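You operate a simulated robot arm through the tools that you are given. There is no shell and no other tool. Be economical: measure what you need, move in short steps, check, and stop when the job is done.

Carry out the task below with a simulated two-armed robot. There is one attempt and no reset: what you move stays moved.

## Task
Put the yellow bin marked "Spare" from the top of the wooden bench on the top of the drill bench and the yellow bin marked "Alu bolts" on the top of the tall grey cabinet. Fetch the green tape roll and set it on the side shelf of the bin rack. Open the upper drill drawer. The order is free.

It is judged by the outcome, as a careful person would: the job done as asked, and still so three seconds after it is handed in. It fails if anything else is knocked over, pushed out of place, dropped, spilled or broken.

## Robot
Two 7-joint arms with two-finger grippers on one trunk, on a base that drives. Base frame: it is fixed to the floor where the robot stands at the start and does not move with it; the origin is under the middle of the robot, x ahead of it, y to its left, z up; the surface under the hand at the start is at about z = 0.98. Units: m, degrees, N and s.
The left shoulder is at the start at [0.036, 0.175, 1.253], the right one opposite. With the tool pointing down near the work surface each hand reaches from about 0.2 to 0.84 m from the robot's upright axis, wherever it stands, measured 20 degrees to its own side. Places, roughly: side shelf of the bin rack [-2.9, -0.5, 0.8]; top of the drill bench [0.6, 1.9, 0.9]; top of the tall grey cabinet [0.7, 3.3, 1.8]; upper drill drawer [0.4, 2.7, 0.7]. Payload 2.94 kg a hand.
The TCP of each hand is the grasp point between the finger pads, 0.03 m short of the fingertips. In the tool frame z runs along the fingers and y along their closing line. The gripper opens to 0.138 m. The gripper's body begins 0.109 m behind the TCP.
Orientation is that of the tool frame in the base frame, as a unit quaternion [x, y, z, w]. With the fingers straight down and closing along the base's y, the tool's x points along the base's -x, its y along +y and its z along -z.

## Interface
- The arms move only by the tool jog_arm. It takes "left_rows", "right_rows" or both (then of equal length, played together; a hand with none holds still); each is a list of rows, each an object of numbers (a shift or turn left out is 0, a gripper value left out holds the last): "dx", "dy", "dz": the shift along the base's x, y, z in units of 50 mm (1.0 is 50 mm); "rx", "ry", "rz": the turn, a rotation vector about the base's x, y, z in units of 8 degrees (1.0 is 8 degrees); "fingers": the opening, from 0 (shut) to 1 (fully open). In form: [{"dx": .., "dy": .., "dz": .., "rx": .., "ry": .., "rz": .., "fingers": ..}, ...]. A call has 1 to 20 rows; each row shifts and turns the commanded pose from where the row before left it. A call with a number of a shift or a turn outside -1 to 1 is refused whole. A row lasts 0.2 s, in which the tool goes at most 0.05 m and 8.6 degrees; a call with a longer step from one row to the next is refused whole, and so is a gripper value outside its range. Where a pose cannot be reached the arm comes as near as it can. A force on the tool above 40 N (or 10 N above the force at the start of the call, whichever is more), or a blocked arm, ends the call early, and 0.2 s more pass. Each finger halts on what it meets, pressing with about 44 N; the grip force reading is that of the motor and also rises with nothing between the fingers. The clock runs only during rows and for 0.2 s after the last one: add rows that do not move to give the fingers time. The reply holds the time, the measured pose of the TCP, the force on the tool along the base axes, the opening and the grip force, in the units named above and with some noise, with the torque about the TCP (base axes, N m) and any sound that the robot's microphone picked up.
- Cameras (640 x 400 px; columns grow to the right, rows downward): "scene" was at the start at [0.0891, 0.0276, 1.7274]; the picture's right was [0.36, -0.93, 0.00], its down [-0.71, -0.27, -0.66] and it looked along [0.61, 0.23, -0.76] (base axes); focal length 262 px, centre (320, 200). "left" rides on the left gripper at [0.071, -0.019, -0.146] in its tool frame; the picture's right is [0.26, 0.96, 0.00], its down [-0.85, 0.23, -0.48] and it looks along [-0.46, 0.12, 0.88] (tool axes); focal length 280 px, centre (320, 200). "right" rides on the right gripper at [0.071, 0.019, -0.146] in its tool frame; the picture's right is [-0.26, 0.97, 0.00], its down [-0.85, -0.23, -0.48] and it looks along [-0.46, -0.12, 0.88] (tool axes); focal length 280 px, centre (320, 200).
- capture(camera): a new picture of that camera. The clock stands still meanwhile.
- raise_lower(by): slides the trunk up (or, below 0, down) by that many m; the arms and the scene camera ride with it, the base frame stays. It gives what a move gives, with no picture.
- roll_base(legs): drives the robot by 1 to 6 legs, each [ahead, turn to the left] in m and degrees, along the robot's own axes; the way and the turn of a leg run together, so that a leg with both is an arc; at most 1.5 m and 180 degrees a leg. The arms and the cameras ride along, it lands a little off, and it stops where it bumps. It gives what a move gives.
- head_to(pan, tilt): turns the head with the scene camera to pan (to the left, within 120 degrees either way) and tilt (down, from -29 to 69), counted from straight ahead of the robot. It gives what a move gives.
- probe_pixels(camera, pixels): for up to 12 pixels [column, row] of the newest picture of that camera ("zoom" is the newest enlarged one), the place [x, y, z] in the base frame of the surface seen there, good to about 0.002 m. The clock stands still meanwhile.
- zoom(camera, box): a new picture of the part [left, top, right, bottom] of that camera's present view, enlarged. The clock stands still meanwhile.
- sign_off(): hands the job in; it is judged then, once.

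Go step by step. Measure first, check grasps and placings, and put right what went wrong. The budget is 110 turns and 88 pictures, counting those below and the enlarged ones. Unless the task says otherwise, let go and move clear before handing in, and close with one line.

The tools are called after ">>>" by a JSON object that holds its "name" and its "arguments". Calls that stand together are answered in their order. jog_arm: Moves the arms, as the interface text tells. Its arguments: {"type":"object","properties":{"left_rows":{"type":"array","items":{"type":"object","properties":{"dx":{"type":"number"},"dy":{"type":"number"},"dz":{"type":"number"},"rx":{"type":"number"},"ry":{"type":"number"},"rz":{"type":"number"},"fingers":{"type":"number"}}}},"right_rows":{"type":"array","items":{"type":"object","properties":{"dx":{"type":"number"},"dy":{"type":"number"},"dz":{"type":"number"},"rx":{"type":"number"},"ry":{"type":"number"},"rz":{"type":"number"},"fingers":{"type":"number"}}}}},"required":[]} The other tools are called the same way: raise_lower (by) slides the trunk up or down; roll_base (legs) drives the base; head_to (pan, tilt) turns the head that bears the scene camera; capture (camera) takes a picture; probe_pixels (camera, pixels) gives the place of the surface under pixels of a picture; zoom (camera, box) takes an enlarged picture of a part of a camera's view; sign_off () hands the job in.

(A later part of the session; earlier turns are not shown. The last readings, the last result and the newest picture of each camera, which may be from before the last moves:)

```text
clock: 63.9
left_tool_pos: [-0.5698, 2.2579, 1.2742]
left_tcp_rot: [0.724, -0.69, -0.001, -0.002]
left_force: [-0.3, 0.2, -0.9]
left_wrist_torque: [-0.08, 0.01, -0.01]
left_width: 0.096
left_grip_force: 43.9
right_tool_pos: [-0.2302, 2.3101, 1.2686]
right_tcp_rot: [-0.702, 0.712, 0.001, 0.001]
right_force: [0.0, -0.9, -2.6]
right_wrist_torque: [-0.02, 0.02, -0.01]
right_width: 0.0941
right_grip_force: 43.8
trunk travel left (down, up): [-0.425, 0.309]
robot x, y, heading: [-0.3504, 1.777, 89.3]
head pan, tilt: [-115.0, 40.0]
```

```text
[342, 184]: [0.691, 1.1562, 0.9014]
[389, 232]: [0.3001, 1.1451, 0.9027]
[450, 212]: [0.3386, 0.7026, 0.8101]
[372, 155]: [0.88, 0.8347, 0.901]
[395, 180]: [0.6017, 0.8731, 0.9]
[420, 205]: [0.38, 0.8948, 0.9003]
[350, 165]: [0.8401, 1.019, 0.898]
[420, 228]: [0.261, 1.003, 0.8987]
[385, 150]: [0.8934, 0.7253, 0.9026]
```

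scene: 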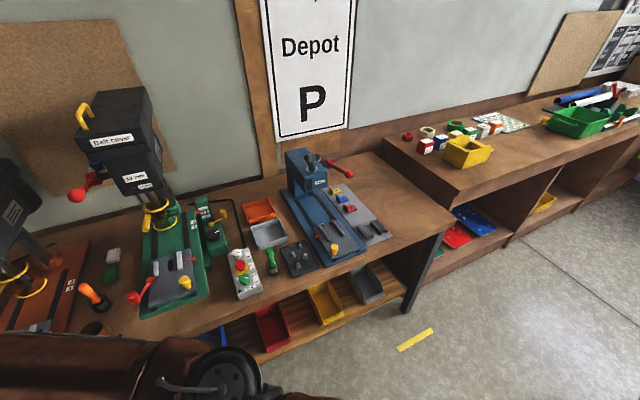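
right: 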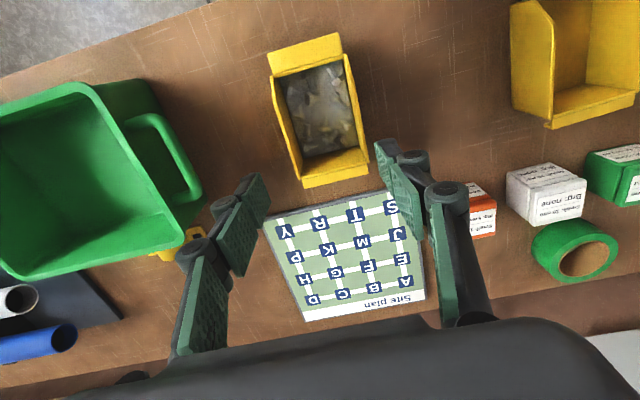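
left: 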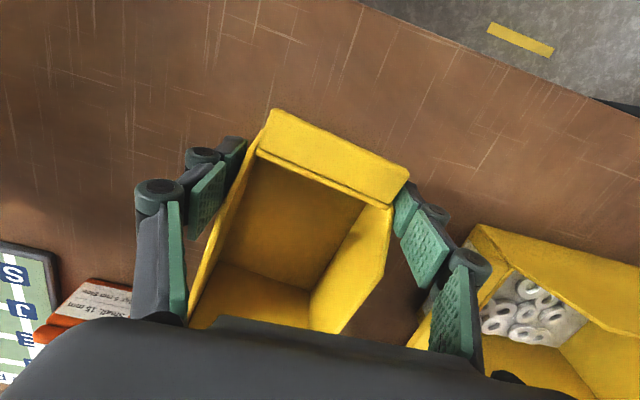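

Free area: x 0.26–0.9, y 0.72–1.15, z=0.90. I'll back up to y≈0.67, face the bench, and place Spare at about (0.43, 0.94) with the left hand.

>>> {"name": "roll_base", "arguments": {"legs": [[-1.1, 0], [0, -89.3], [0.25, 0]]}}

>>> {"name": "head_to", "arguments": {"pan": 20, "tilt": 50}}

>>> {"name": "capture", "arguments": {"camera": "scene"}}

```text
clock: 74.8
left_tool_pos: [0.3742, 0.885, 1.2747]
left_tcp_rot: [-0.012, 1.0, 0.0, 0.002]
left_force: [-0.2, -0.7, -1.0]
left_wrist_torque: [0.02, 0.09, -0.04]
left_width: 0.0958
left_grip_force: 44.0
right_tool_pos: [0.419, 0.5436, 1.2685]
right_tcp_rot: [0.02, 1.0, 0.0, 0.002]
right_force: [0.4, -0.6, -1.7]
right_wrist_torque: [-0.03, -0.01, 0.0]
right_width: 0.0941
right_grip_force: 44.8
trunk travel left (down, up): [-0.425, 0.309]
robot x, y, heading: [-0.1154, 0.6803, -2.2]
head pan, tilt: [-115.0, 40.0]
```

```text
clock: 77.0
left_tool_pos: [0.3747, 0.8834, 1.2743]
left_tcp_rot: [-0.012, 1.0, 0.0, 0.003]
left_force: [-0.4, -0.1, -0.8]
left_wrist_torque: [-0.02, 0.06, -0.01]
left_width: 0.0953
left_grip_force: 44.7
right_tool_pos: [0.4185, 0.5451, 1.2679]
right_tcp_rot: [0.02, 1.0, 0.0, 0.002]
right_force: [0.4, 0.3, -3.0]
right_wrist_torque: [-0.03, 0.03, 0.0]
right_width: 0.0944
right_grip_force: 44.0
trunk travel left (down, up): [-0.425, 0.309]
robot x, y, heading: [-0.1106, 0.6753, -2.2]
head pan, tilt: [20.0, 50.0]
```

```text
59 pictures are left
```

scene: 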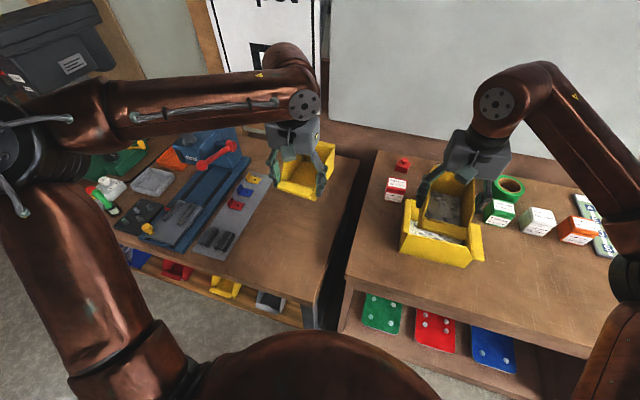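

Spare is over the free area. I'll shift it to about (0.42, 0.95) and descend partway, checking reach.

>>> {"name": "jog_arm", "arguments": {"left_rows": [{"dx": 0.5, "dy": 0.6}, {"dx": 0.5, "dy": 0.6}, {"dz": -0.8}, {"dz": -0.8}, {"dz": -0.8}, {"dz": -0.8}, {"dz": -0.8}, {}]}}

>>> {"name": "capture", "arguments": {"camera": "left"}}

>>> {"name": "capture", "arguments": {"camera": "scene"}}

```text
clock: 78.8
left_tool_pos: [0.4265, 0.9438, 1.0735]
left_tcp_rot: [-0.011, 1.0, 0.0, 0.003]
left_force: [-0.1, 0.1, -0.9]
left_wrist_torque: [0.03, 0.04, 0.0]
left_width: 0.0957
left_grip_force: 44.3
right_tool_pos: [0.4176, 0.5437, 1.2677]
right_tcp_rot: [0.02, 1.0, 0.0, 0.002]
right_force: [-0.6, 0.6, -2.5]
right_wrist_torque: [-0.01, -0.03, 0.04]
right_width: 0.0941
right_grip_force: 44.0
trunk travel left (down, up): [-0.425, 0.309]
robot x, y, heading: [-0.1091, 0.6771, -2.2]
head pan, tilt: [20.0, 50.0]
```

```text
58 pictures are left
```

left: 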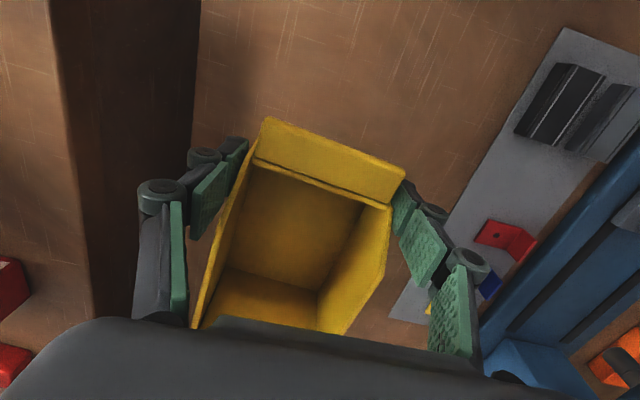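

```text
57 pictures are left
```

scene: 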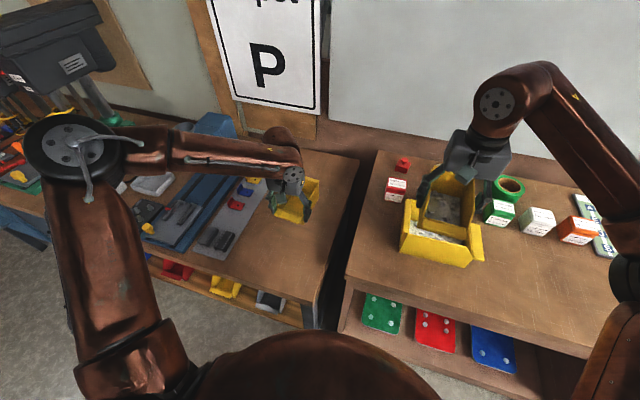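

The left forearm crosses above the blue machine; checking clearances before the last 12 cm.

>>> {"name": "probe_pixels", "arguments": {"camera": "scene", "pixels": [[170, 150], [220, 155], [260, 160], [70, 150], [212, 120], [200, 180], [150, 190], [290, 180], [70, 190], [100, 130]]}}

>>> {"name": "probe_pixels", "arguments": {"camera": "left", "pixels": [[270, 125], [400, 170], [208, 290], [370, 290], [250, 300], [380, 225]]}}

```text
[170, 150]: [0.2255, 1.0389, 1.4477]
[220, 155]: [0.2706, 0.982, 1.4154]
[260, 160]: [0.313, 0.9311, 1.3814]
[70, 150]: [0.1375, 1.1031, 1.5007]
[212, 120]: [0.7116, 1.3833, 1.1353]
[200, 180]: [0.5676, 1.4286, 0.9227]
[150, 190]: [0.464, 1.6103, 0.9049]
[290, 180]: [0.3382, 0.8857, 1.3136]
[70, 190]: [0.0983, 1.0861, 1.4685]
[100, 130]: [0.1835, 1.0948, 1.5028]
```

```text
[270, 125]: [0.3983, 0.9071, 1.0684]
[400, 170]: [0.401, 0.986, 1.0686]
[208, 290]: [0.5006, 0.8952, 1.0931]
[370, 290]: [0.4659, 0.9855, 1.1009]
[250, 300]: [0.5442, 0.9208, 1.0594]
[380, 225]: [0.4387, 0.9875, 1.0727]
```

Forearm is well clear (z≈1.4). Bin bottom is ≈46 mm below TCP and about level; descending ≈0.125 m gently.

>>> {"name": "jog_arm", "arguments": {"left_rows": [{"dz": -0.6}, {"dz": -0.6}, {"dz": -0.6}, {"dz": -0.4}, {"dz": -0.2}, {"dz": -0.1}, {}]}}

>>> {"name": "capture", "arguments": {"camera": "left"}}

```text
clock: 80.4
left_tool_pos: [0.408, 0.9591, 0.9633]
left_tcp_rot: [-0.011, 1.0, -0.001, 0.002]
left_force: [-0.1, -0.9, -1.2]
left_wrist_torque: [0.0, 0.07, 0.03]
left_width: 0.0956
left_grip_force: 44.4
left hand out of reach, approached as far as the arm can: row 3, 4, 5, 6
right_tool_pos: [0.4191, 0.5445, 1.2681]
right_tcp_rot: [0.02, 1.0, 0.0, 0.002]
right_force: [-0.2, -0.3, -2.1]
right_wrist_torque: [-0.02, 0.01, 0.03]
right_width: 0.0941
right_grip_force: 43.7
trunk travel left (down, up): [-0.425, 0.309]
robot x, y, heading: [-0.1112, 0.6776, -2.1]
head pan, tilt: [20.0, 50.0]
```

```text
56 pictures are left
```

left: 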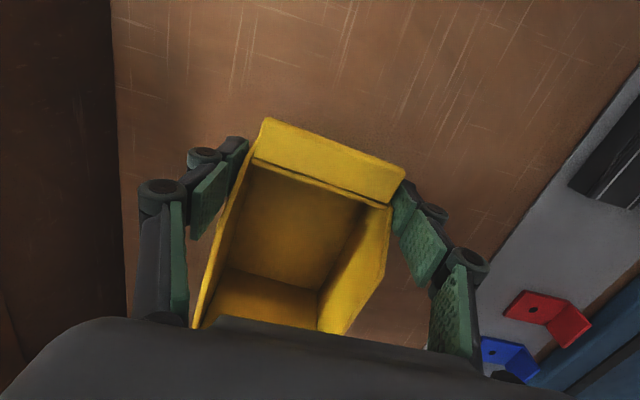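

The arm hit its reach limit about 15 mm above the bench; I'll lower the trunk for the rest.

>>> {"name": "raise_lower", "arguments": {"by": -0.016}}

>>> {"name": "capture", "arguments": {"camera": "left"}}

>>> {"name": "probe_pixels", "arguments": {"camera": "left", "pixels": [[270, 125], [400, 170], [300, 145], [370, 290], [230, 235], [380, 225], [280, 110], [250, 110], [420, 170]]}}

```text
clock: 81.0
left_tool_pos: [0.4089, 0.9571, 0.9459]
left_tcp_rot: [-0.011, 1.0, 0.0, 0.004]
left_force: [1.8, -1.0, 2.8]
left_wrist_torque: [-0.3, -0.5, -0.04]
left_width: 0.0952
left_grip_force: 43.7
right_tool_pos: [0.42, 0.5437, 1.2521]
right_tcp_rot: [0.02, 1.0, 0.0, 0.002]
right_force: [0.9, 0.0, -2.7]
right_wrist_torque: [-0.02, 0.02, 0.03]
right_width: 0.0942
right_grip_force: 43.8
trunk travel left (down, up): [-0.409, 0.325]
robot x, y, heading: [-0.1107, 0.6816, -2.2]
head pan, tilt: [20.0, 50.0]
```

```text
55 pictures are left
```

left: 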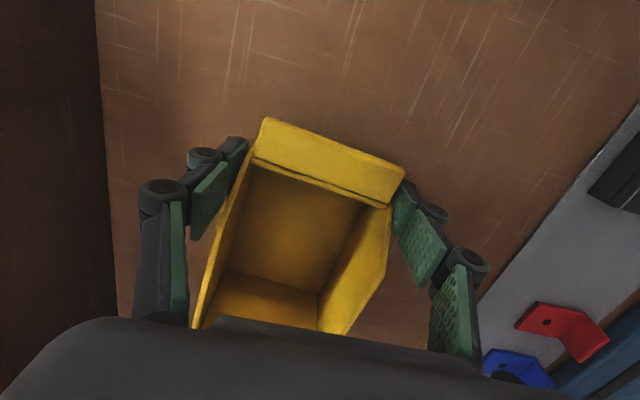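

```text
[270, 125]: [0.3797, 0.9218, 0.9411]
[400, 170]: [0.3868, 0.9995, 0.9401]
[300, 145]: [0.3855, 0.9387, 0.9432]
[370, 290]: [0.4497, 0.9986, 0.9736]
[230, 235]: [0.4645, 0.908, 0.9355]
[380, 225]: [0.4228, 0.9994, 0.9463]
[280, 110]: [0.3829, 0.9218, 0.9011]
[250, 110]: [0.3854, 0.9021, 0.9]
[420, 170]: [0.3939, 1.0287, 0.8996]
```

The bin touches down (lip z 0.941 = bench + 41 mm). Release and rise.

>>> {"name": "jog_arm", "arguments": {"left_rows": [{"fingers": 1}, {"fingers": 1}, {"fingers": 1}, {"fingers": 1}, {"fingers": 1}, {"dz": 0.4}, {"dz": 0.6}, {"dz": 0.8}, {"dz": 0.8}, {"dz": 0.8}, {"dz": 0.8}, {"dz": 0.8}, {"dz": 0.8}]}}

>>> {"name": "capture", "arguments": {"camera": "scene"}}

```text
clock: 83.8
left_tool_pos: [0.4099, 0.9577, 1.239]
left_tcp_rot: [-0.012, 1.0, 0.0, 0.002]
left_force: [0.1, 0.9, -0.5]
left_wrist_torque: [-0.01, -0.03, 0.0]
left_width: 0.1379
left_grip_force: 0.0
right_tool_pos: [0.4191, 0.5448, 1.2522]
right_tcp_rot: [0.02, 1.0, 0.0, 0.002]
right_force: [-0.8, 0.1, -1.8]
right_wrist_torque: [0.0, 0.01, -0.02]
right_width: 0.0943
right_grip_force: 43.7
trunk travel left (down, up): [-0.409, 0.325]
robot x, y, heading: [-0.1102, 0.681, -2.2]
head pan, tilt: [20.0, 50.0]
```

```text
54 pictures are left
```

scene: 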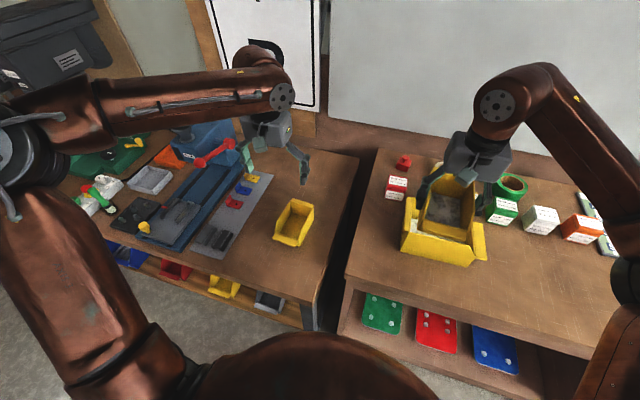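

Spare stands level on the drill bench, clear of everything. Now take Alu bolts to the cabinet: back off, raise trunk, drive to y≈3.0.

>>> {"name": "roll_base", "arguments": {"legs": [[-0.25, 0]]}}

>>> {"name": "raise_lower", "arguments": {"by": 0.325}}

>>> {"name": "roll_base", "arguments": {"legs": [[0, 92.2], [1.3, 0], [0.75, 0]]}}

>>> {"name": "head_to", "arguments": {"pan": -45, "tilt": 25}}

>>> {"name": "capture", "arguments": {"camera": "scene"}}

```text
clock: 85.6
left_tool_pos: [0.1626, 0.9664, 1.2346]
left_tcp_rot: [-0.01, 1.0, -0.001, 0.001]
left_force: [0.5, 0.3, 0.4]
left_wrist_torque: [0.03, 0.08, 0.0]
left_width: 0.1377
left_grip_force: 0.0
right_tool_pos: [0.1687, 0.5526, 1.2499]
right_tcp_rot: [0.022, 1.0, 0.0, 0.0]
right_force: [0.7, -0.6, -2.5]
right_wrist_torque: [0.01, 0.09, 0.02]
right_width: 0.0943
right_grip_force: 43.4
trunk travel left (down, up): [-0.409, 0.325]
robot x, y, heading: [-0.3634, 0.6911, -2.5]
head pan, tilt: [20.0, 50.0]
```

```text
clock: 88.8
left_tool_pos: [0.157, 0.9662, 1.5616]
left_tcp_rot: [-0.011, 1.0, 0.001, 0.001]
left_force: [0.1, -0.7, -0.3]
left_wrist_torque: [0.02, 0.0, 0.01]
left_width: 0.138
left_grip_force: 0.0
right_tool_pos: [0.1652, 0.553, 1.5761]
right_tcp_rot: [0.022, 1.0, 0.0, 0.002]
right_force: [0.1, -0.1, -1.9]
right_wrist_torque: [0.02, 0.03, 0.03]
right_width: 0.0942
right_grip_force: 43.6
trunk travel left (down, up): [-0.734, 0.0]
robot x, y, heading: [-0.3677, 0.6889, -2.5]
head pan, tilt: [20.0, 50.0]
```

```text
clock: 102.9
left_tool_pos: [-0.6624, 3.2384, 1.5626]
left_tcp_rot: [0.725, -0.688, -0.002, -0.002]
left_force: [-0.6, 0.1, 0.4]
left_wrist_torque: [0.01, 0.0, 0.01]
left_width: 0.1381
left_grip_force: 0.0
right_tool_pos: [-0.2497, 3.2598, 1.5782]
right_tcp_rot: [-0.703, 0.711, 0.001, 0.001]
right_force: [0.1, -0.7, -2.9]
right_wrist_torque: [0.02, 0.02, 0.0]
right_width: 0.0941
right_grip_force: 44.5
trunk travel left (down, up): [-0.734, 0.0]
robot x, y, heading: [-0.368, 2.721, 89.3]
head pan, tilt: [20.0, 50.0]
```

```text
clock: 104.3
left_tool_pos: [-0.6619, 3.2386, 1.5618]
left_tcp_rot: [0.725, -0.689, -0.002, -0.002]
left_force: [0.2, -0.1, -0.5]
left_wrist_torque: [-0.02, -0.02, 0.04]
left_width: 0.1381
left_grip_force: 0.1
right_tool_pos: [-0.2503, 3.2611, 1.5771]
right_tcp_rot: [-0.704, 0.71, 0.001, 0.002]
right_force: [-0.1, -0.1, -1.9]
right_wrist_torque: [-0.06, -0.02, 0.01]
right_width: 0.094
right_grip_force: 43.4
trunk travel left (down, up): [-0.734, 0.0]
robot x, y, heading: [-0.3652, 2.7239, 89.5]
head pan, tilt: [-45.0, 25.0]
```

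```text
53 pictures are left
```

scene: 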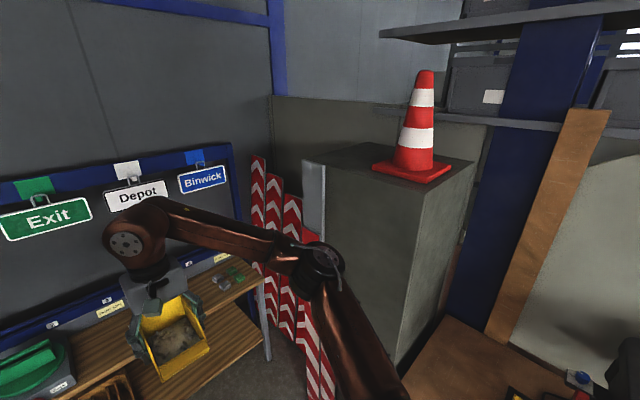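

Probing the cabinet top and the cone's base.

>>> {"name": "probe_pixels", "arguments": {"camera": "scene", "pixels": [[308, 160], [352, 145], [335, 165], [375, 168], [425, 182], [432, 188], [450, 168], [470, 162], [375, 145], [390, 120], [265, 200], [318, 178]]}}

>>> {"name": "zoom", "arguments": {"camera": "scene", "box": [230, 60, 510, 260]}}

```text
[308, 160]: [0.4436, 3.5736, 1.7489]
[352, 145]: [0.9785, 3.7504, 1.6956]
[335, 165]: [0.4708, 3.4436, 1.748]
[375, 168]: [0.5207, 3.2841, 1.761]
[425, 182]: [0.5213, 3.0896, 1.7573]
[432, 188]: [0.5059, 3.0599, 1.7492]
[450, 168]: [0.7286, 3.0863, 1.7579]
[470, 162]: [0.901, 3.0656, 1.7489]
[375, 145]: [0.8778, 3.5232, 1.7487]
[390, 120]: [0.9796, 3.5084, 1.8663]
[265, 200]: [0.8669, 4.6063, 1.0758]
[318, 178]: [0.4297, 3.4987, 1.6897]
```

```text
2.00 times, centred on (370, 160) of scene
```

zoom: 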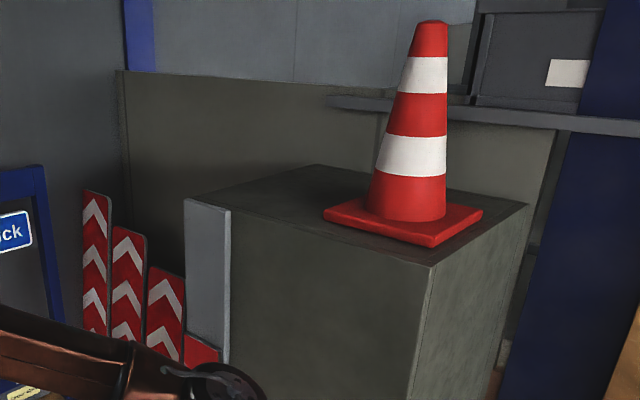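

Cabinet top: z=1.749, x≥0.44, y 3.05–3.58; cone base takes y 3.085–3.29. I'll place at about (0.54, 3.45). Checking where the chevron boards stand.

>>> {"name": "probe_pixels", "arguments": {"camera": "zoom", "pixels": [[200, 350], [165, 300], [140, 250], [100, 250], [205, 215], [230, 330]]}}

>>> {"name": "probe_pixels", "arguments": {"camera": "scene", "pixels": [[320, 380], [275, 320], [265, 355], [265, 280], [440, 370], [405, 365]]}}

```text
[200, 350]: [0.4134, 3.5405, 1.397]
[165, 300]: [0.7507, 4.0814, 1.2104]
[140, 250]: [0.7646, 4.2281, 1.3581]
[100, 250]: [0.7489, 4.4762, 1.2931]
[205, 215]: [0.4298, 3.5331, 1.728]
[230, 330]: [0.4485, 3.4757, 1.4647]
```

```text
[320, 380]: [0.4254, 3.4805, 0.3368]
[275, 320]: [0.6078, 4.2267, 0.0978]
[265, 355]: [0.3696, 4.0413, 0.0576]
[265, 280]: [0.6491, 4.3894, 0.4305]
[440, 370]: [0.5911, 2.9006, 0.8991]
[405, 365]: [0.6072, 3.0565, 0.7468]
```

Path: forward 0.2, turn to heading ≈40°, then raise the right hand above the cabinet top.

>>> {"name": "roll_base", "arguments": {"legs": [[0.2, 0], [0, -49.5]]}}

>>> {"name": "jog_arm", "arguments": {"right_rows": [{"dz": 0.8}, {"dz": 0.8}, {"dz": 0.8}, {"dz": 0.8}, {"dz": 0.8}, {"dz": 0.8}, {"dz": 0.8}, {}]}}

>>> {"name": "head_to", "arguments": {"pan": 0, "tilt": 15}}

>>> {"name": "capture", "arguments": {"camera": "scene"}}

```text
clock: 108.1
left_tool_pos: [-0.1791, 3.4843, 1.5628]
left_tcp_rot: [-0.38, 0.925, 0.002, 0.003]
left_force: [-0.2, 0.2, 1.0]
left_wrist_torque: [0.03, 0.03, 0.02]
left_width: 0.1378
left_grip_force: 0.1
right_tool_pos: [0.1118, 3.1889, 1.5779]
right_tcp_rot: [-0.35, 0.937, 0.002, 0.002]
right_force: [-0.2, 0.0, -1.1]
right_wrist_torque: [0.08, 0.0, -0.01]
right_width: 0.0943
right_grip_force: 44.2
trunk travel left (down, up): [-0.734, 0.0]
robot x, y, heading: [-0.3649, 2.9234, 41.2]
head pan, tilt: [-45.0, 25.0]
```

```text
clock: 109.9
left_tool_pos: [-0.1712, 3.4826, 1.5611]
left_tcp_rot: [-0.379, 0.925, 0.002, 0.001]
left_force: [0.6, 0.7, -0.2]
left_wrist_torque: [0.05, 0.1, 0.01]
left_width: 0.1381
left_grip_force: 0.0
right_tool_pos: [0.1101, 3.1779, 1.8299]
right_tcp_rot: [-0.349, 0.937, 0.003, 0.001]
right_force: [1.1, -0.2, -3.2]
right_wrist_torque: [0.03, 0.13, 0.0]
right_width: 0.0944
right_grip_force: 43.7
right hand out of reach, approached as far as the arm can: row 7
trunk travel left (down, up): [-0.734, 0.0]
robot x, y, heading: [-0.3676, 2.9288, 40.6]
head pan, tilt: [-45.0, 25.0]
```

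```text
clock: 111.0
left_tool_pos: [-0.1769, 3.4865, 1.5611]
left_tcp_rot: [-0.379, 0.925, 0.001, 0.001]
left_force: [-0.4, 0.6, 0.0]
left_wrist_torque: [-0.02, -0.03, 0.02]
left_width: 0.1381
left_grip_force: 0.0
right_tool_pos: [0.1042, 3.1821, 1.832]
right_tcp_rot: [-0.35, 0.937, 0.002, 0.003]
right_force: [0.1, -0.3, -2.7]
right_wrist_torque: [-0.03, 0.05, 0.0]
right_width: 0.094
right_grip_force: 43.3
trunk travel left (down, up): [-0.734, 0.0]
robot x, y, heading: [-0.3666, 2.9265, 41.0]
head pan, tilt: [0.0, 15.0]
```

```text
51 pictures are left
```

scene: 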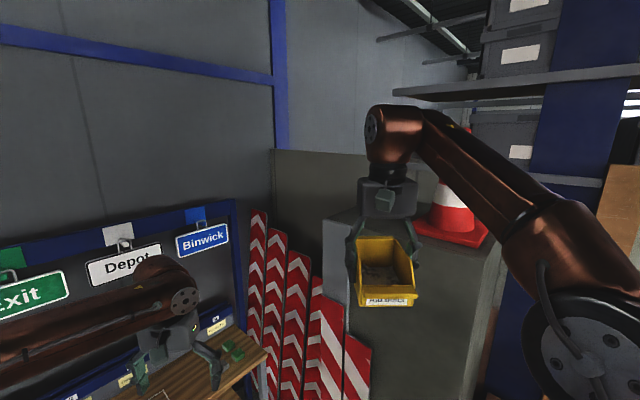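

The hand tops out at z≈1.832 here. I'll check the bin's underside height against the cabinet top (1.749).

>>> {"name": "probe_pixels", "arguments": {"camera": "scene", "pixels": [[370, 304], [405, 302], [385, 305], [384, 292], [355, 225], [412, 235], [440, 340], [335, 225], [420, 235]]}}

```text
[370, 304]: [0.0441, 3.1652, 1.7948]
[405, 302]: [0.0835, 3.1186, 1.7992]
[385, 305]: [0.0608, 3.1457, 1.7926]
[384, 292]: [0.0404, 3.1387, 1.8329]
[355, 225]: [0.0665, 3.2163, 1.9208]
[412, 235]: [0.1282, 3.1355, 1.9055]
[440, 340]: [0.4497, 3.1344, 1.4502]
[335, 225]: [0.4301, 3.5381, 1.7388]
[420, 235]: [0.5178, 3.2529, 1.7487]
```

Underside is at 1.793: 44 mm clearance. The forearm could come near the cone when I drive in, so I'll locate it and the cone first.

>>> {"name": "probe_pixels", "arguments": {"camera": "scene", "pixels": [[540, 230], [590, 340], [470, 165], [425, 130], [500, 180], [560, 260], [620, 310], [440, 180], [455, 215], [488, 235], [465, 133]]}}

```text
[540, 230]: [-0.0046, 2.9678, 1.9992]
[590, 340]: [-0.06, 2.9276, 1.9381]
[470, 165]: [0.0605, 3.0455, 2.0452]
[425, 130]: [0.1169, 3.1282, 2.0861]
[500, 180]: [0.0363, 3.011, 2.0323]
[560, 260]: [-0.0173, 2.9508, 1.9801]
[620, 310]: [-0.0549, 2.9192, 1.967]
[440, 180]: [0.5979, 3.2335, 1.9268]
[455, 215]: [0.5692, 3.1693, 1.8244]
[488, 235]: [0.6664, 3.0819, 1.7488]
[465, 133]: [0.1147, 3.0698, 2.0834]
```

Forearm stays ≥10 cm from the cone. Drive forward 0.45 m at this heading.

>>> {"name": "roll_base", "arguments": {"legs": [[0.3, 0]]}}

>>> {"name": "roll_base", "arguments": {"legs": [[0.14, 0]]}}

>>> {"name": "capture", "arguments": {"camera": "scene"}}

>>> {"name": "capture", "arguments": {"camera": "right"}}

```text
clock: 113.0
left_tool_pos: [0.0356, 3.6734, 1.5645]
left_tcp_rot: [-0.38, 0.925, 0.002, 0.004]
left_force: [-0.6, 0.3, -0.2]
left_wrist_torque: [0.06, -0.03, -0.01]
left_width: 0.1382
left_grip_force: 0.0
right_tool_pos: [0.3161, 3.3673, 1.8339]
right_tcp_rot: [-0.351, 0.936, 0.003, 0.005]
right_force: [-0.6, -1.2, -2.3]
right_wrist_torque: [0.03, -0.04, -0.03]
right_width: 0.0942
right_grip_force: 44.0
trunk travel left (down, up): [-0.734, 0.0]
robot x, y, heading: [-0.1483, 3.1132, 41.1]
head pan, tilt: [0.0, 15.0]
```

```text
clock: 114.8
left_tool_pos: [0.1271, 3.7518, 1.5684]
left_tcp_rot: [-0.379, 0.925, 0.003, 0.012]
left_force: [1.1, 1.0, -0.5]
left_wrist_torque: [-0.06, 0.1, 0.02]
left_width: 0.138
left_grip_force: 0.0
right_tool_pos: [0.4043, 3.445, 1.8415]
right_tcp_rot: [-0.352, 0.936, 0.007, 0.013]
right_force: [1.1, 1.8, -4.0]
right_wrist_torque: [-0.12, 0.17, -0.01]
right_width: 0.0943
right_grip_force: 44.9
trunk travel left (down, up): [-0.734, 0.0]
robot x, y, heading: [-0.0438, 3.206, 41.1]
head pan, tilt: [0.0, 15.0]
stopped in leg 1: the robot was blocked; the commanded pose is now the measured one
```

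```text
50 pictures are left
```

scene: 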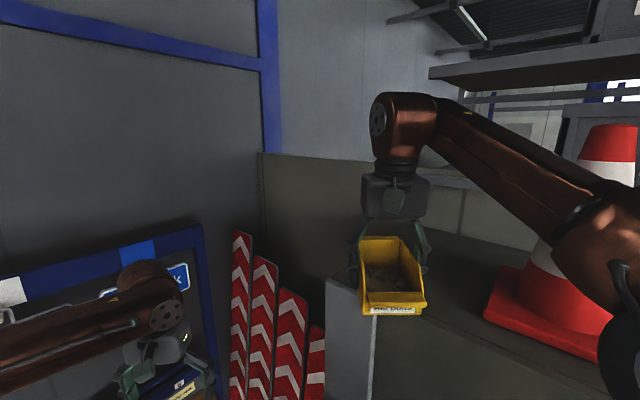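

```text
49 pictures are left
```

right: 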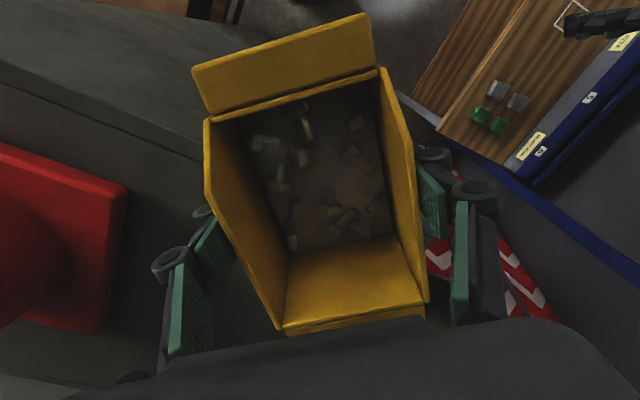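

The base was stopped by a bump. I'll look at the left hand's surroundings and the base surroundings before going on.

>>> {"name": "capture", "arguments": {"camera": "left"}}

>>> {"name": "head_to", "arguments": {"pan": -40, "tilt": 60}}

>>> {"name": "capture", "arguments": {"camera": "scene"}}

```text
48 pictures are left
```

left: 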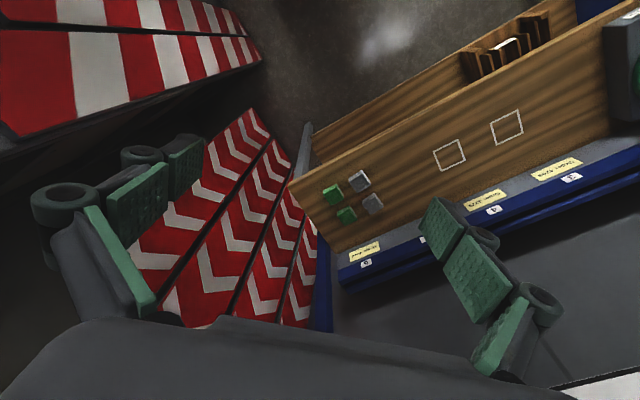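

```text
clock: 116.0
left_tool_pos: [0.1375, 3.7615, 1.5671]
left_tcp_rot: [-0.379, 0.925, 0.003, 0.008]
left_force: [0.1, -1.0, -0.1]
left_wrist_torque: [0.04, 0.0, 0.04]
left_width: 0.1381
left_grip_force: 0.2
right_tool_pos: [0.4157, 3.458, 1.8414]
right_tcp_rot: [-0.351, 0.936, 0.005, 0.009]
right_force: [0.8, 0.3, -3.9]
right_wrist_torque: [-0.07, 0.09, -0.01]
right_width: 0.0941
right_grip_force: 43.8
trunk travel left (down, up): [-0.734, 0.0]
robot x, y, heading: [-0.0408, 3.2067, 41.2]
head pan, tilt: [-40.0, 60.0]
```

```text
47 pictures are left
```

scene: 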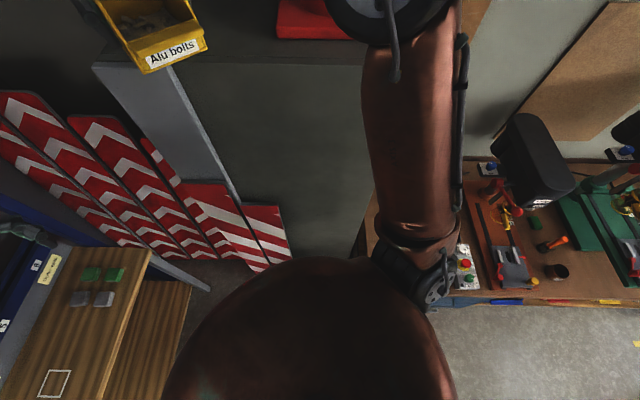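

Something is near the base: striped boards at (250,230) or the bench drawers at (450,300). Probing both.

>>> {"name": "probe_pixels", "arguments": {"camera": "scene", "pixels": [[258, 268], [275, 262], [265, 215], [215, 190], [180, 255], [440, 303], [430, 290], [520, 297], [340, 250], [205, 285], [340, 30], [385, 75]]}}

```text
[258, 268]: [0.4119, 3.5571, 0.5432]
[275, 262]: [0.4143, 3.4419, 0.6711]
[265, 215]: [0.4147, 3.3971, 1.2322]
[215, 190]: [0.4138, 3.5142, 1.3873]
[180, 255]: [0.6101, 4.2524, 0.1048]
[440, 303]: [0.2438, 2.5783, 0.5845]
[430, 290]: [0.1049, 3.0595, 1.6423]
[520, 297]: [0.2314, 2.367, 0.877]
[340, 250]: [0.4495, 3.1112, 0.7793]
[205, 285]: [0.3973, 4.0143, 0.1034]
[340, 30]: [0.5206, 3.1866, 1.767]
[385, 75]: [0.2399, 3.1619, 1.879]
```

The base corner probably just touched the cabinet front; nothing looks displaced. I'll ease back 2 cm and extend the arm over the cabinet top.

>>> {"name": "roll_base", "arguments": {"legs": [[-0.02, 0]]}}

>>> {"name": "jog_arm", "arguments": {"right_rows": [{"dx": 0.5, "dy": 0.05}, {"dx": 0.5, "dy": 0.05}, {"dx": 0.5, "dy": 0.05}, {"dx": 0.4, "dy": 0.05}, {}]}}

>>> {"name": "head_to", "arguments": {"pan": 0, "tilt": 20}}

>>> {"name": "capture", "arguments": {"camera": "scene"}}

```text
clock: 117.0
left_tool_pos: [0.0954, 3.725, 1.572]
left_tcp_rot: [-0.377, 0.926, 0.005, 0.02]
left_force: [0.6, 0.2, -1.4]
left_wrist_torque: [0.0, 0.09, 0.01]
left_width: 0.1378
left_grip_force: 0.0
right_tool_pos: [0.3704, 3.4164, 1.8466]
right_tcp_rot: [-0.352, 0.936, 0.008, 0.02]
right_force: [2.8, 0.8, -4.6]
right_wrist_torque: [-0.13, 0.21, -0.04]
right_width: 0.0943
right_grip_force: 44.5
trunk travel left (down, up): [-0.734, 0.0]
robot x, y, heading: [-0.0593, 3.1973, 41.0]
head pan, tilt: [-40.0, 60.0]
stopped in leg 1: the robot was blocked; the commanded pose is now the measured one
```

```text
clock: 117.6
left_tool_pos: [0.0629, 3.6963, 1.5862]
left_tcp_rot: [-0.384, 0.922, 0.014, 0.051]
left_force: [-0.4, 0.8, 0.6]
left_wrist_torque: [-0.1, -0.05, 0.0]
left_width: 0.1379
left_grip_force: 0.1
right_tool_pos: [0.3838, 3.3771, 1.8965]
right_tcp_rot: [-0.329, 0.94, 0.065, 0.068]
right_force: [2.9, -0.5, -3.1]
right_wrist_torque: [0.05, 0.29, 0.05]
right_width: 0.094
right_grip_force: 44.2
trunk travel left (down, up): [-0.734, 0.0]
robot x, y, heading: [-0.0536, 3.1933, 41.0]
head pan, tilt: [-40.0, 60.0]
stopped in row 3 (right hand): the arm was blocked; the commanded pose is now the measured one
```

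```text
clock: 118.7
left_tool_pos: [0.0851, 3.7199, 1.5736]
left_tcp_rot: [-0.379, 0.925, 0.012, 0.03]
left_force: [-3.0, -4.4, -1.8]
left_wrist_torque: [0.53, -0.4, 0.04]
left_width: 0.1379
left_grip_force: 0.0
right_tool_pos: [0.4112, 3.4141, 1.8809]
right_tcp_rot: [-0.336, 0.94, 0.045, 0.051]
right_force: [0.4, 1.2, -2.5]
right_wrist_torque: [-0.09, 0.0, -0.07]
right_width: 0.0939
right_grip_force: 44.2
trunk travel left (down, up): [-0.734, 0.0]
robot x, y, heading: [-0.0564, 3.1972, 41.3]
head pan, tilt: [0.0, 20.0]
```

```text
46 pictures are left
```

scene: 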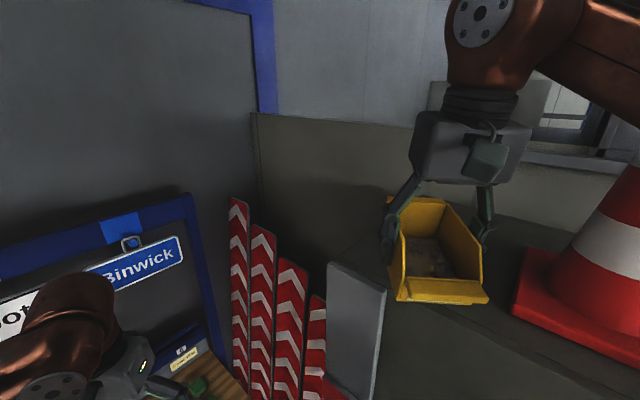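

The base reports being blocked in both directions and the right arm stopped; something may be touching an arm. I'll look up at the right wrist/forearm and at the left arm.

>>> {"name": "head_to", "arguments": {"pan": -25, "tilt": -12}}

>>> {"name": "capture", "arguments": {"camera": "scene"}}

>>> {"name": "head_to", "arguments": {"pan": 50, "tilt": 30}}

>>> {"name": "capture", "arguments": {"camera": "scene"}}

```text
clock: 119.7
left_tool_pos: [0.0248, 3.6666, 1.593]
left_tcp_rot: [-0.376, 0.925, 0.016, 0.055]
left_force: [1.4, 0.5, 0.7]
left_wrist_torque: [-0.14, 0.11, 0.01]
left_width: 0.1381
left_grip_force: 0.0
right_tool_pos: [0.3352, 3.3511, 1.8896]
right_tcp_rot: [-0.347, 0.935, 0.039, 0.065]
right_force: [-0.8, 0.7, 0.5]
right_wrist_torque: [-0.01, 0.02, 0.0]
right_width: 0.094
right_grip_force: 43.8
trunk travel left (down, up): [-0.734, 0.0]
robot x, y, heading: [-0.0576, 3.1955, 41.0]
head pan, tilt: [-25.0, -12.0]
```

```text
45 pictures are left
```

scene: 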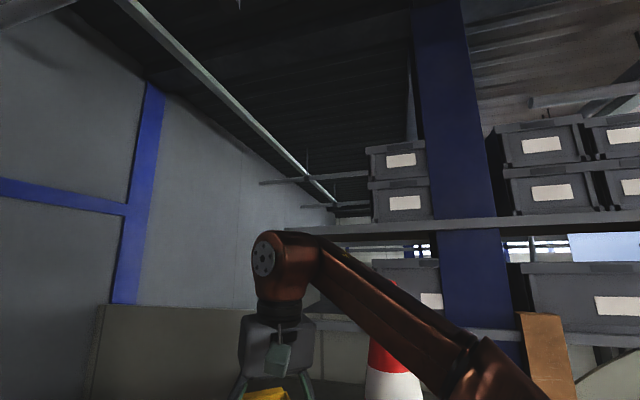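

```text
clock: 121.1
left_tool_pos: [0.0185, 3.6538, 1.5904]
left_tcp_rot: [-0.375, 0.924, 0.021, 0.064]
left_force: [3.4, -1.3, -6.0]
left_wrist_torque: [0.17, 0.37, -0.03]
left_width: 0.138
left_grip_force: 0.0
right_tool_pos: [0.327, 3.3319, 1.9007]
right_tcp_rot: [-0.342, 0.934, 0.061, 0.08]
right_force: [-4.5, -1.0, -0.9]
right_wrist_torque: [0.1, -0.4, 0.06]
right_width: 0.0942
right_grip_force: 44.0
trunk travel left (down, up): [-0.734, 0.0]
robot x, y, heading: [-0.0548, 3.1923, 41.1]
head pan, tilt: [50.0, 30.0]
```

```text
44 pictures are left
```

scene: 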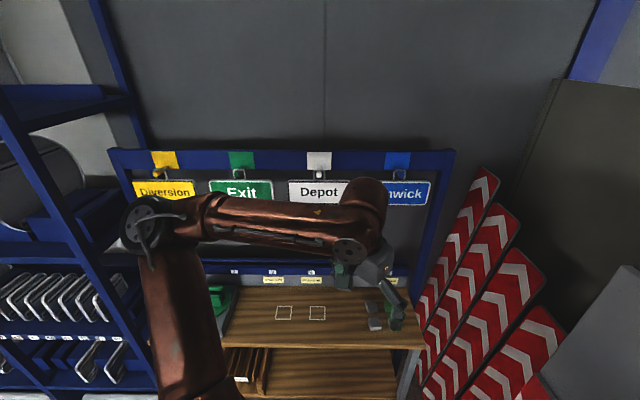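

The TCP readings drift and both hands are tilting together (~7°), so the whole robot is leaning back as if the base front rides on something. I'll back away a little and re-check.

>>> {"name": "roll_base", "arguments": {"legs": [[-0.12, 0]]}}

```text
clock: 122.5
left_tool_pos: [-0.1499, 3.5165, 1.6089]
left_tcp_rot: [-0.377, 0.92, 0.034, 0.105]
left_force: [6.1, 2.5, 1.0]
left_wrist_torque: [-0.4, 0.58, 0.01]
left_width: 0.1382
left_grip_force: 0.0
right_tool_pos: [0.1562, 3.1818, 1.9141]
right_tcp_rot: [-0.328, 0.936, 0.073, 0.102]
right_force: [-0.2, 0.3, 2.5]
right_wrist_torque: [-0.12, -0.01, -0.03]
right_width: 0.0943
right_grip_force: 43.8
trunk travel left (down, up): [-0.734, 0.0]
robot x, y, heading: [-0.1437, 3.1174, 41.0]
head pan, tilt: [50.0, 30.0]
stopped in leg 1: the robot was blocked; the commanded pose is now the measured one
```

The lean is growing (≈12°). The hands are clear of the cabinet now, so I'll lower the trunk to bring weight down and see whether it settles.

>>> {"name": "raise_lower", "arguments": {"by": -0.3}}

>>> {"name": "jog_arm", "arguments": {"left_rows": [{}, {}, {}]}}

>>> {"name": "head_to", "arguments": {"pan": 0, "tilt": 60}}

>>> {"name": "capture", "arguments": {"camera": "scene"}}

```text
clock: 123.6
left_tool_pos: [-0.1332, 3.5498, 1.5332]
left_tcp_rot: [-0.38, 0.914, 0.052, 0.134]
left_force: [1.6, 0.4, 0.3]
left_wrist_torque: [-0.07, 0.14, 0.02]
left_width: 0.1375
left_grip_force: 0.1
right_tool_pos: [0.1865, 3.1824, 1.8124]
right_tcp_rot: [-0.315, 0.946, 0.059, 0.057]
right_force: [1.6, 0.4, -1.8]
right_wrist_torque: [-0.07, 0.1, -0.01]
right_width: 0.0943
right_grip_force: 44.1
trunk travel left (down, up): [-0.667, 0.067]
robot x, y, heading: [-0.1425, 3.1194, 40.9]
head pan, tilt: [50.0, 30.0]
stopped: the arm was blocked; the commanded pose is now the measured one
```

```text
clock: 123.9
left_tool_pos: [-0.2441, 3.4595, 1.5477]
left_tcp_rot: [-0.375, 0.906, 0.064, 0.186]
left_force: [3.2, -0.6, 0.3]
left_wrist_torque: [0.04, 0.36, 0.07]
left_width: 0.1382
left_grip_force: 0.1
right_tool_pos: [0.0753, 3.0915, 1.8151]
right_tcp_rot: [-0.302, 0.947, 0.073, 0.078]
right_force: [-1.1, 0.3, 0.0]
right_wrist_torque: [0.03, -0.2, 0.04]
right_width: 0.094
right_grip_force: 43.4
trunk travel left (down, up): [-0.667, 0.067]
robot x, y, heading: [-0.1449, 3.1182, 41.3]
head pan, tilt: [50.0, 30.0]
stopped in row 1 (left hand): the arm was blocked; the commanded pose is now the measured one
```

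```text
clock: 125.1
left_tool_pos: [-0.17, 3.532, 1.5498]
left_tcp_rot: [-0.395, 0.897, 0.06, 0.19]
left_force: [0.0, 0.7, -0.3]
left_wrist_torque: [-0.13, 0.08, -0.03]
left_width: 0.1383
left_grip_force: 0.1
right_tool_pos: [0.1565, 3.1558, 1.7984]
right_tcp_rot: [-0.289, 0.955, 0.053, 0.026]
right_force: [0.9, 0.3, -3.4]
right_wrist_torque: [-0.08, 0.14, 0.0]
right_width: 0.0942
right_grip_force: 43.9
trunk travel left (down, up): [-0.667, 0.067]
robot x, y, heading: [-0.1451, 3.1185, 41.0]
head pan, tilt: [0.0, 60.0]
```

```text
43 pictures are left
```

scene: 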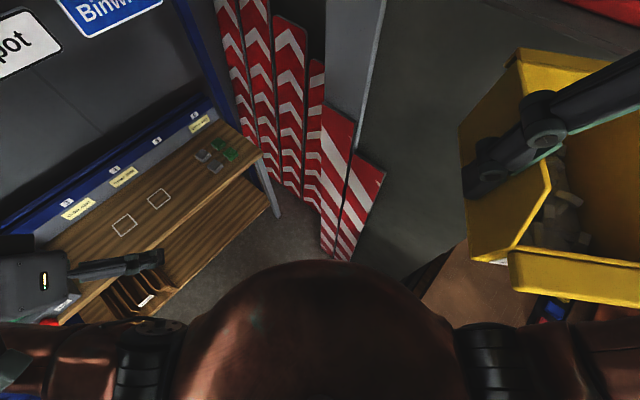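

The readings swing back and forth (TCP ±0.1 m within a second), so the column is oscillating. I'll let time pass with no motion and watch if it settles.

>>> {"name": "head_to", "arguments": {"pan": 0, "tilt": 20}}

>>> {"name": "head_to", "arguments": {"pan": 0, "tilt": 40}}

>>> {"name": "head_to", "arguments": {"pan": 0, "tilt": 20}}

>>> {"name": "capture", "arguments": {"camera": "scene"}}

```text
clock: 126.2
left_tool_pos: [-0.1599, 3.5289, 1.5393]
left_tcp_rot: [-0.383, 0.911, 0.053, 0.143]
left_force: [-4.7, -4.0, -0.8]
left_wrist_torque: [0.44, -0.5, 0.04]
left_width: 0.1378
left_grip_force: 0.1
right_tool_pos: [0.1627, 3.168, 1.8162]
right_tcp_rot: [-0.303, 0.949, 0.066, 0.063]
right_force: [-0.3, -0.8, -3.2]
right_wrist_torque: [-0.01, -0.02, -0.04]
right_width: 0.0941
right_grip_force: 44.0
trunk travel left (down, up): [-0.667, 0.067]
robot x, y, heading: [-0.1445, 3.1174, 41.1]
head pan, tilt: [0.0, 20.0]
```

```text
clock: 127.0
left_tool_pos: [-0.2294, 3.4683, 1.5489]
left_tcp_rot: [-0.377, 0.908, 0.065, 0.173]
left_force: [3.9, 2.3, 0.9]
left_wrist_torque: [-0.24, 0.37, -0.02]
left_width: 0.138
left_grip_force: 0.0
right_tool_pos: [0.0728, 3.088, 1.8303]
right_tcp_rot: [-0.311, 0.942, 0.077, 0.104]
right_force: [-2.6, -1.9, 0.3]
right_wrist_torque: [0.14, -0.33, 0.01]
right_width: 0.094
right_grip_force: 43.6
trunk travel left (down, up): [-0.667, 0.067]
robot x, y, heading: [-0.1478, 3.1176, 41.0]
head pan, tilt: [0.0, 40.0]
```

```text
clock: 127.8
left_tool_pos: [-0.2033, 3.4939, 1.5443]
left_tcp_rot: [-0.381, 0.906, 0.06, 0.173]
left_force: [0.6, 1.0, 0.0]
left_wrist_torque: [-0.1, 0.2, 0.02]
left_width: 0.1379
left_grip_force: 0.1
right_tool_pos: [0.1246, 3.1318, 1.8103]
right_tcp_rot: [-0.297, 0.951, 0.065, 0.057]
right_force: [2.0, 1.3, -1.8]
right_wrist_torque: [-0.13, 0.18, 0.02]
right_width: 0.0944
right_grip_force: 44.0
trunk travel left (down, up): [-0.667, 0.067]
robot x, y, heading: [-0.149, 3.1211, 41.0]
head pan, tilt: [0.0, 20.0]
```

```text
42 pictures are left
```

scene: 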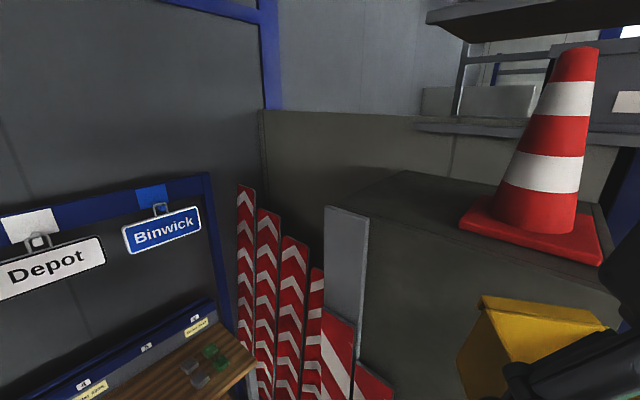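

The oscillation persists mildly and both hands sit ~0.3 m closer to the trunk than commanded. I'll determine the camera's true pitch by probing a vertical column of pixels.

>>> {"name": "probe_pixels", "arguments": {"camera": "scene", "pixels": [[320, 30], [320, 90], [320, 150], [320, 200], [320, 390], [100, 100], [400, 200], [340, 206], [330, 340], [500, 250], [560, 320], [480, 390]]}}

>>> {"name": "jog_arm", "arguments": {"right_rows": [{}, {}, {}, {}, {}]}}

```text
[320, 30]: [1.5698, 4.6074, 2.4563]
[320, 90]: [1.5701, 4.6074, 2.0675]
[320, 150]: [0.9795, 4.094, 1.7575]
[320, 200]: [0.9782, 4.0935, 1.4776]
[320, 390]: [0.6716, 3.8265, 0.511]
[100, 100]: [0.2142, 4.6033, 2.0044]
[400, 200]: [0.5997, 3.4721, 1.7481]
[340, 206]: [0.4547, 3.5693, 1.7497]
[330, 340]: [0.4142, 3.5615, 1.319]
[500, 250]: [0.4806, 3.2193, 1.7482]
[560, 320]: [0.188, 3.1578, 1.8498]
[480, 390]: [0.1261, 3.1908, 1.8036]
```

```text
clock: 129.0
left_tool_pos: [-0.2197, 3.4757, 1.5458]
left_tcp_rot: [-0.378, 0.908, 0.063, 0.171]
left_force: [0.5, -0.5, 1.1]
left_wrist_torque: [-0.03, 0.14, 0.06]
left_width: 0.1378
left_grip_force: 0.0
right_tool_pos: [0.0922, 3.1062, 1.8224]
right_tcp_rot: [-0.306, 0.945, 0.076, 0.088]
right_force: [-2.1, -1.1, -2.0]
right_wrist_torque: [0.14, -0.19, -0.04]
right_width: 0.0943
right_grip_force: 44.1
trunk travel left (down, up): [-0.667, 0.067]
robot x, y, heading: [-0.1456, 3.1183, 41.0]
head pan, tilt: [0.0, 20.0]
```

The camera itself is about upright, but the readings fit the whole robot rocking on its base a few degrees, with arms left in retracted/tilted commanded poses. I'll wait a few seconds for the rocking to damp.

>>> {"name": "jog_arm", "arguments": {"right_rows": [{}, {}, {}, {}, {}, {}, {}, {}, {}, {}, {}, {}, {}, {}, {}, {}, {}, {}, {}, {}]}}

>>> {"name": "jog_arm", "arguments": {"right_rows": [{}, {}, {}]}}

>>> {"name": "jog_arm", "arguments": {"right_rows": [{}, {}, {}, {}, {}]}}

```text
clock: 133.2
left_tool_pos: [-0.2003, 3.4935, 1.5403]
left_tcp_rot: [-0.379, 0.909, 0.062, 0.16]
left_force: [-0.3, -0.2, -0.2]
left_wrist_torque: [0.02, 0.0, -0.02]
left_width: 0.1379
left_grip_force: 0.2
right_tool_pos: [0.1116, 3.1234, 1.8212]
right_tcp_rot: [-0.307, 0.945, 0.074, 0.086]
right_force: [-0.4, -0.8, -2.2]
right_wrist_torque: [0.0, 0.03, 0.01]
right_width: 0.0944
right_grip_force: 43.7
trunk travel left (down, up): [-0.667, 0.067]
robot x, y, heading: [-0.1446, 3.1147, 40.8]
head pan, tilt: [0.0, 20.0]
```

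```text
clock: 134.0
left_tool_pos: [-0.2006, 3.4932, 1.5401]
left_tcp_rot: [-0.379, 0.909, 0.062, 0.161]
left_force: [0.7, -0.6, 0.4]
left_wrist_torque: [0.02, 0.03, -0.02]
left_width: 0.1381
left_grip_force: 0.1
right_tool_pos: [0.1115, 3.1227, 1.8218]
right_tcp_rot: [-0.307, 0.945, 0.074, 0.086]
right_force: [0.3, 0.6, -3.0]
right_wrist_torque: [-0.02, 0.01, 0.01]
right_width: 0.0941
right_grip_force: 44.0
trunk travel left (down, up): [-0.667, 0.067]
robot x, y, heading: [-0.1467, 3.121, 40.9]
head pan, tilt: [0.0, 20.0]
```

```text
clock: 135.2
left_tool_pos: [-0.1999, 3.4929, 1.5418]
left_tcp_rot: [-0.379, 0.909, 0.062, 0.16]
left_force: [0.1, 0.0, 0.2]
left_wrist_torque: [-0.02, 0.02, 0.0]
left_width: 0.1376
left_grip_force: 0.0
right_tool_pos: [0.1119, 3.1235, 1.8227]
right_tcp_rot: [-0.307, 0.945, 0.074, 0.087]
right_force: [0.6, -0.2, -1.8]
right_wrist_torque: [-0.01, 0.02, -0.01]
right_width: 0.0944
right_grip_force: 43.9
trunk travel left (down, up): [-0.667, 0.067]
robot x, y, heading: [-0.1451, 3.1206, 40.9]
head pan, tilt: [0.0, 20.0]
```

It's stable now (settled by t≈133). I'll restore the trunk height and re-level the right tool (needs rotation ≈(-11.4, 6.4, 5.1)°), before extending.

>>> {"name": "jog_arm", "arguments": {"right_rows": [{"rx": -0.36, "ry": 0.2, "rz": 0.16}, {"rx": -0.36, "ry": 0.2, "rz": 0.16}, {"rx": -0.36, "ry": 0.2, "rz": 0.16}, {"rx": -0.36, "ry": 0.2, "rz": 0.16}, {}, {}]}}

>>> {"name": "raise_lower", "arguments": {"by": 0.067}}

>>> {"name": "jog_arm", "arguments": {"right_rows": [{"dx": 0.6, "dy": 0.5}, {"dx": 0.6, "dy": 0.5}, {}, {}]}}

>>> {"name": "capture", "arguments": {"camera": "scene"}}

```text
clock: 136.6
left_tool_pos: [-0.2009, 3.493, 1.5416]
left_tcp_rot: [-0.379, 0.909, 0.061, 0.161]
left_force: [0.1, 0.4, -0.1]
left_wrist_torque: [0.02, 0.03, 0.0]
left_width: 0.1381
left_grip_force: 0.1
right_tool_pos: [0.1054, 3.1434, 1.7731]
right_tcp_rot: [-0.352, 0.936, 0.0, 0.0]
right_force: [-0.1, -1.2, -2.8]
right_wrist_torque: [0.0, 0.02, 0.01]
right_width: 0.0944
right_grip_force: 43.9
right hand out of reach, approached as far as the arm can: row 1, 2, 3, 4
trunk travel left (down, up): [-0.667, 0.067]
robot x, y, heading: [-0.1436, 3.1218, 41.1]
head pan, tilt: [0.0, 20.0]
```

```text
clock: 137.7
left_tool_pos: [-0.2019, 3.4942, 1.6088]
left_tcp_rot: [-0.379, 0.909, 0.062, 0.161]
left_force: [-0.1, 0.7, 1.3]
left_wrist_torque: [0.0, 0.03, -0.01]
left_width: 0.1381
left_grip_force: 0.0
right_tool_pos: [0.1047, 3.1434, 1.8395]
right_tcp_rot: [-0.352, 0.936, -0.001, 0.0]
right_force: [0.0, -0.5, -2.3]
right_wrist_torque: [0.0, 0.01, 0.02]
right_width: 0.0943
right_grip_force: 43.9
trunk travel left (down, up): [-0.734, 0.0]
robot x, y, heading: [-0.1502, 3.122, 40.9]
head pan, tilt: [0.0, 20.0]
```

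```text
clock: 138.7
left_tool_pos: [-0.2013, 3.492, 1.6084]
left_tcp_rot: [-0.379, 0.909, 0.061, 0.161]
left_force: [0.1, 0.0, 0.2]
left_wrist_torque: [0.0, -0.01, 0.01]
left_width: 0.138
left_grip_force: 0.0
right_tool_pos: [0.1698, 3.1932, 1.838]
right_tcp_rot: [-0.352, 0.936, -0.002, 0.001]
right_force: [0.5, -0.3, -3.2]
right_wrist_torque: [0.01, 0.05, 0.0]
right_width: 0.0944
right_grip_force: 44.0
trunk travel left (down, up): [-0.734, 0.0]
robot x, y, heading: [-0.1428, 3.1207, 41.0]
head pan, tilt: [0.0, 20.0]
```

```text
41 pictures are left
```

scene: 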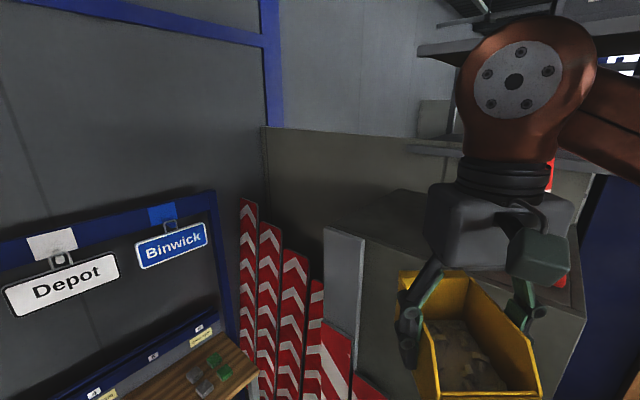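

Level again at z=1.838 (bin underside ≈1.797). Extending toward the cabinet.

>>> {"name": "jog_arm", "arguments": {"right_rows": [{"dx": 0.64, "dy": 0.5}, {"dx": 0.64, "dy": 0.5}, {"dx": 0.64, "dy": 0.5}, {"dx": 0.64, "dy": 0.5}, {"dx": 0.64, "dy": 0.5}, {"dx": 0.64, "dy": 0.5}, {}, {}]}}

>>> {"name": "capture", "arguments": {"camera": "scene"}}

```text
clock: 140.5
left_tool_pos: [-0.2023, 3.4929, 1.6096]
left_tcp_rot: [-0.379, 0.909, 0.062, 0.161]
left_force: [1.1, 0.4, 0.0]
left_wrist_torque: [0.04, -0.02, 0.02]
left_width: 0.1381
left_grip_force: 0.0
right_tool_pos: [0.3551, 3.3411, 1.8319]
right_tcp_rot: [-0.351, 0.936, 0.001, 0.002]
right_force: [-0.1, 0.0, -2.2]
right_wrist_torque: [-0.02, 0.01, -0.06]
right_width: 0.0944
right_grip_force: 43.7
right hand out of reach, approached as far as the arm can: row 6
trunk travel left (down, up): [-0.734, 0.0]
robot x, y, heading: [-0.1451, 3.1186, 41.1]
head pan, tilt: [0.0, 20.0]
```

```text
40 pictures are left
```

scene: 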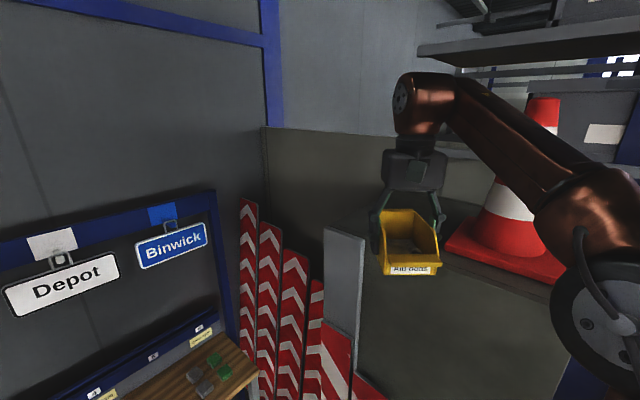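

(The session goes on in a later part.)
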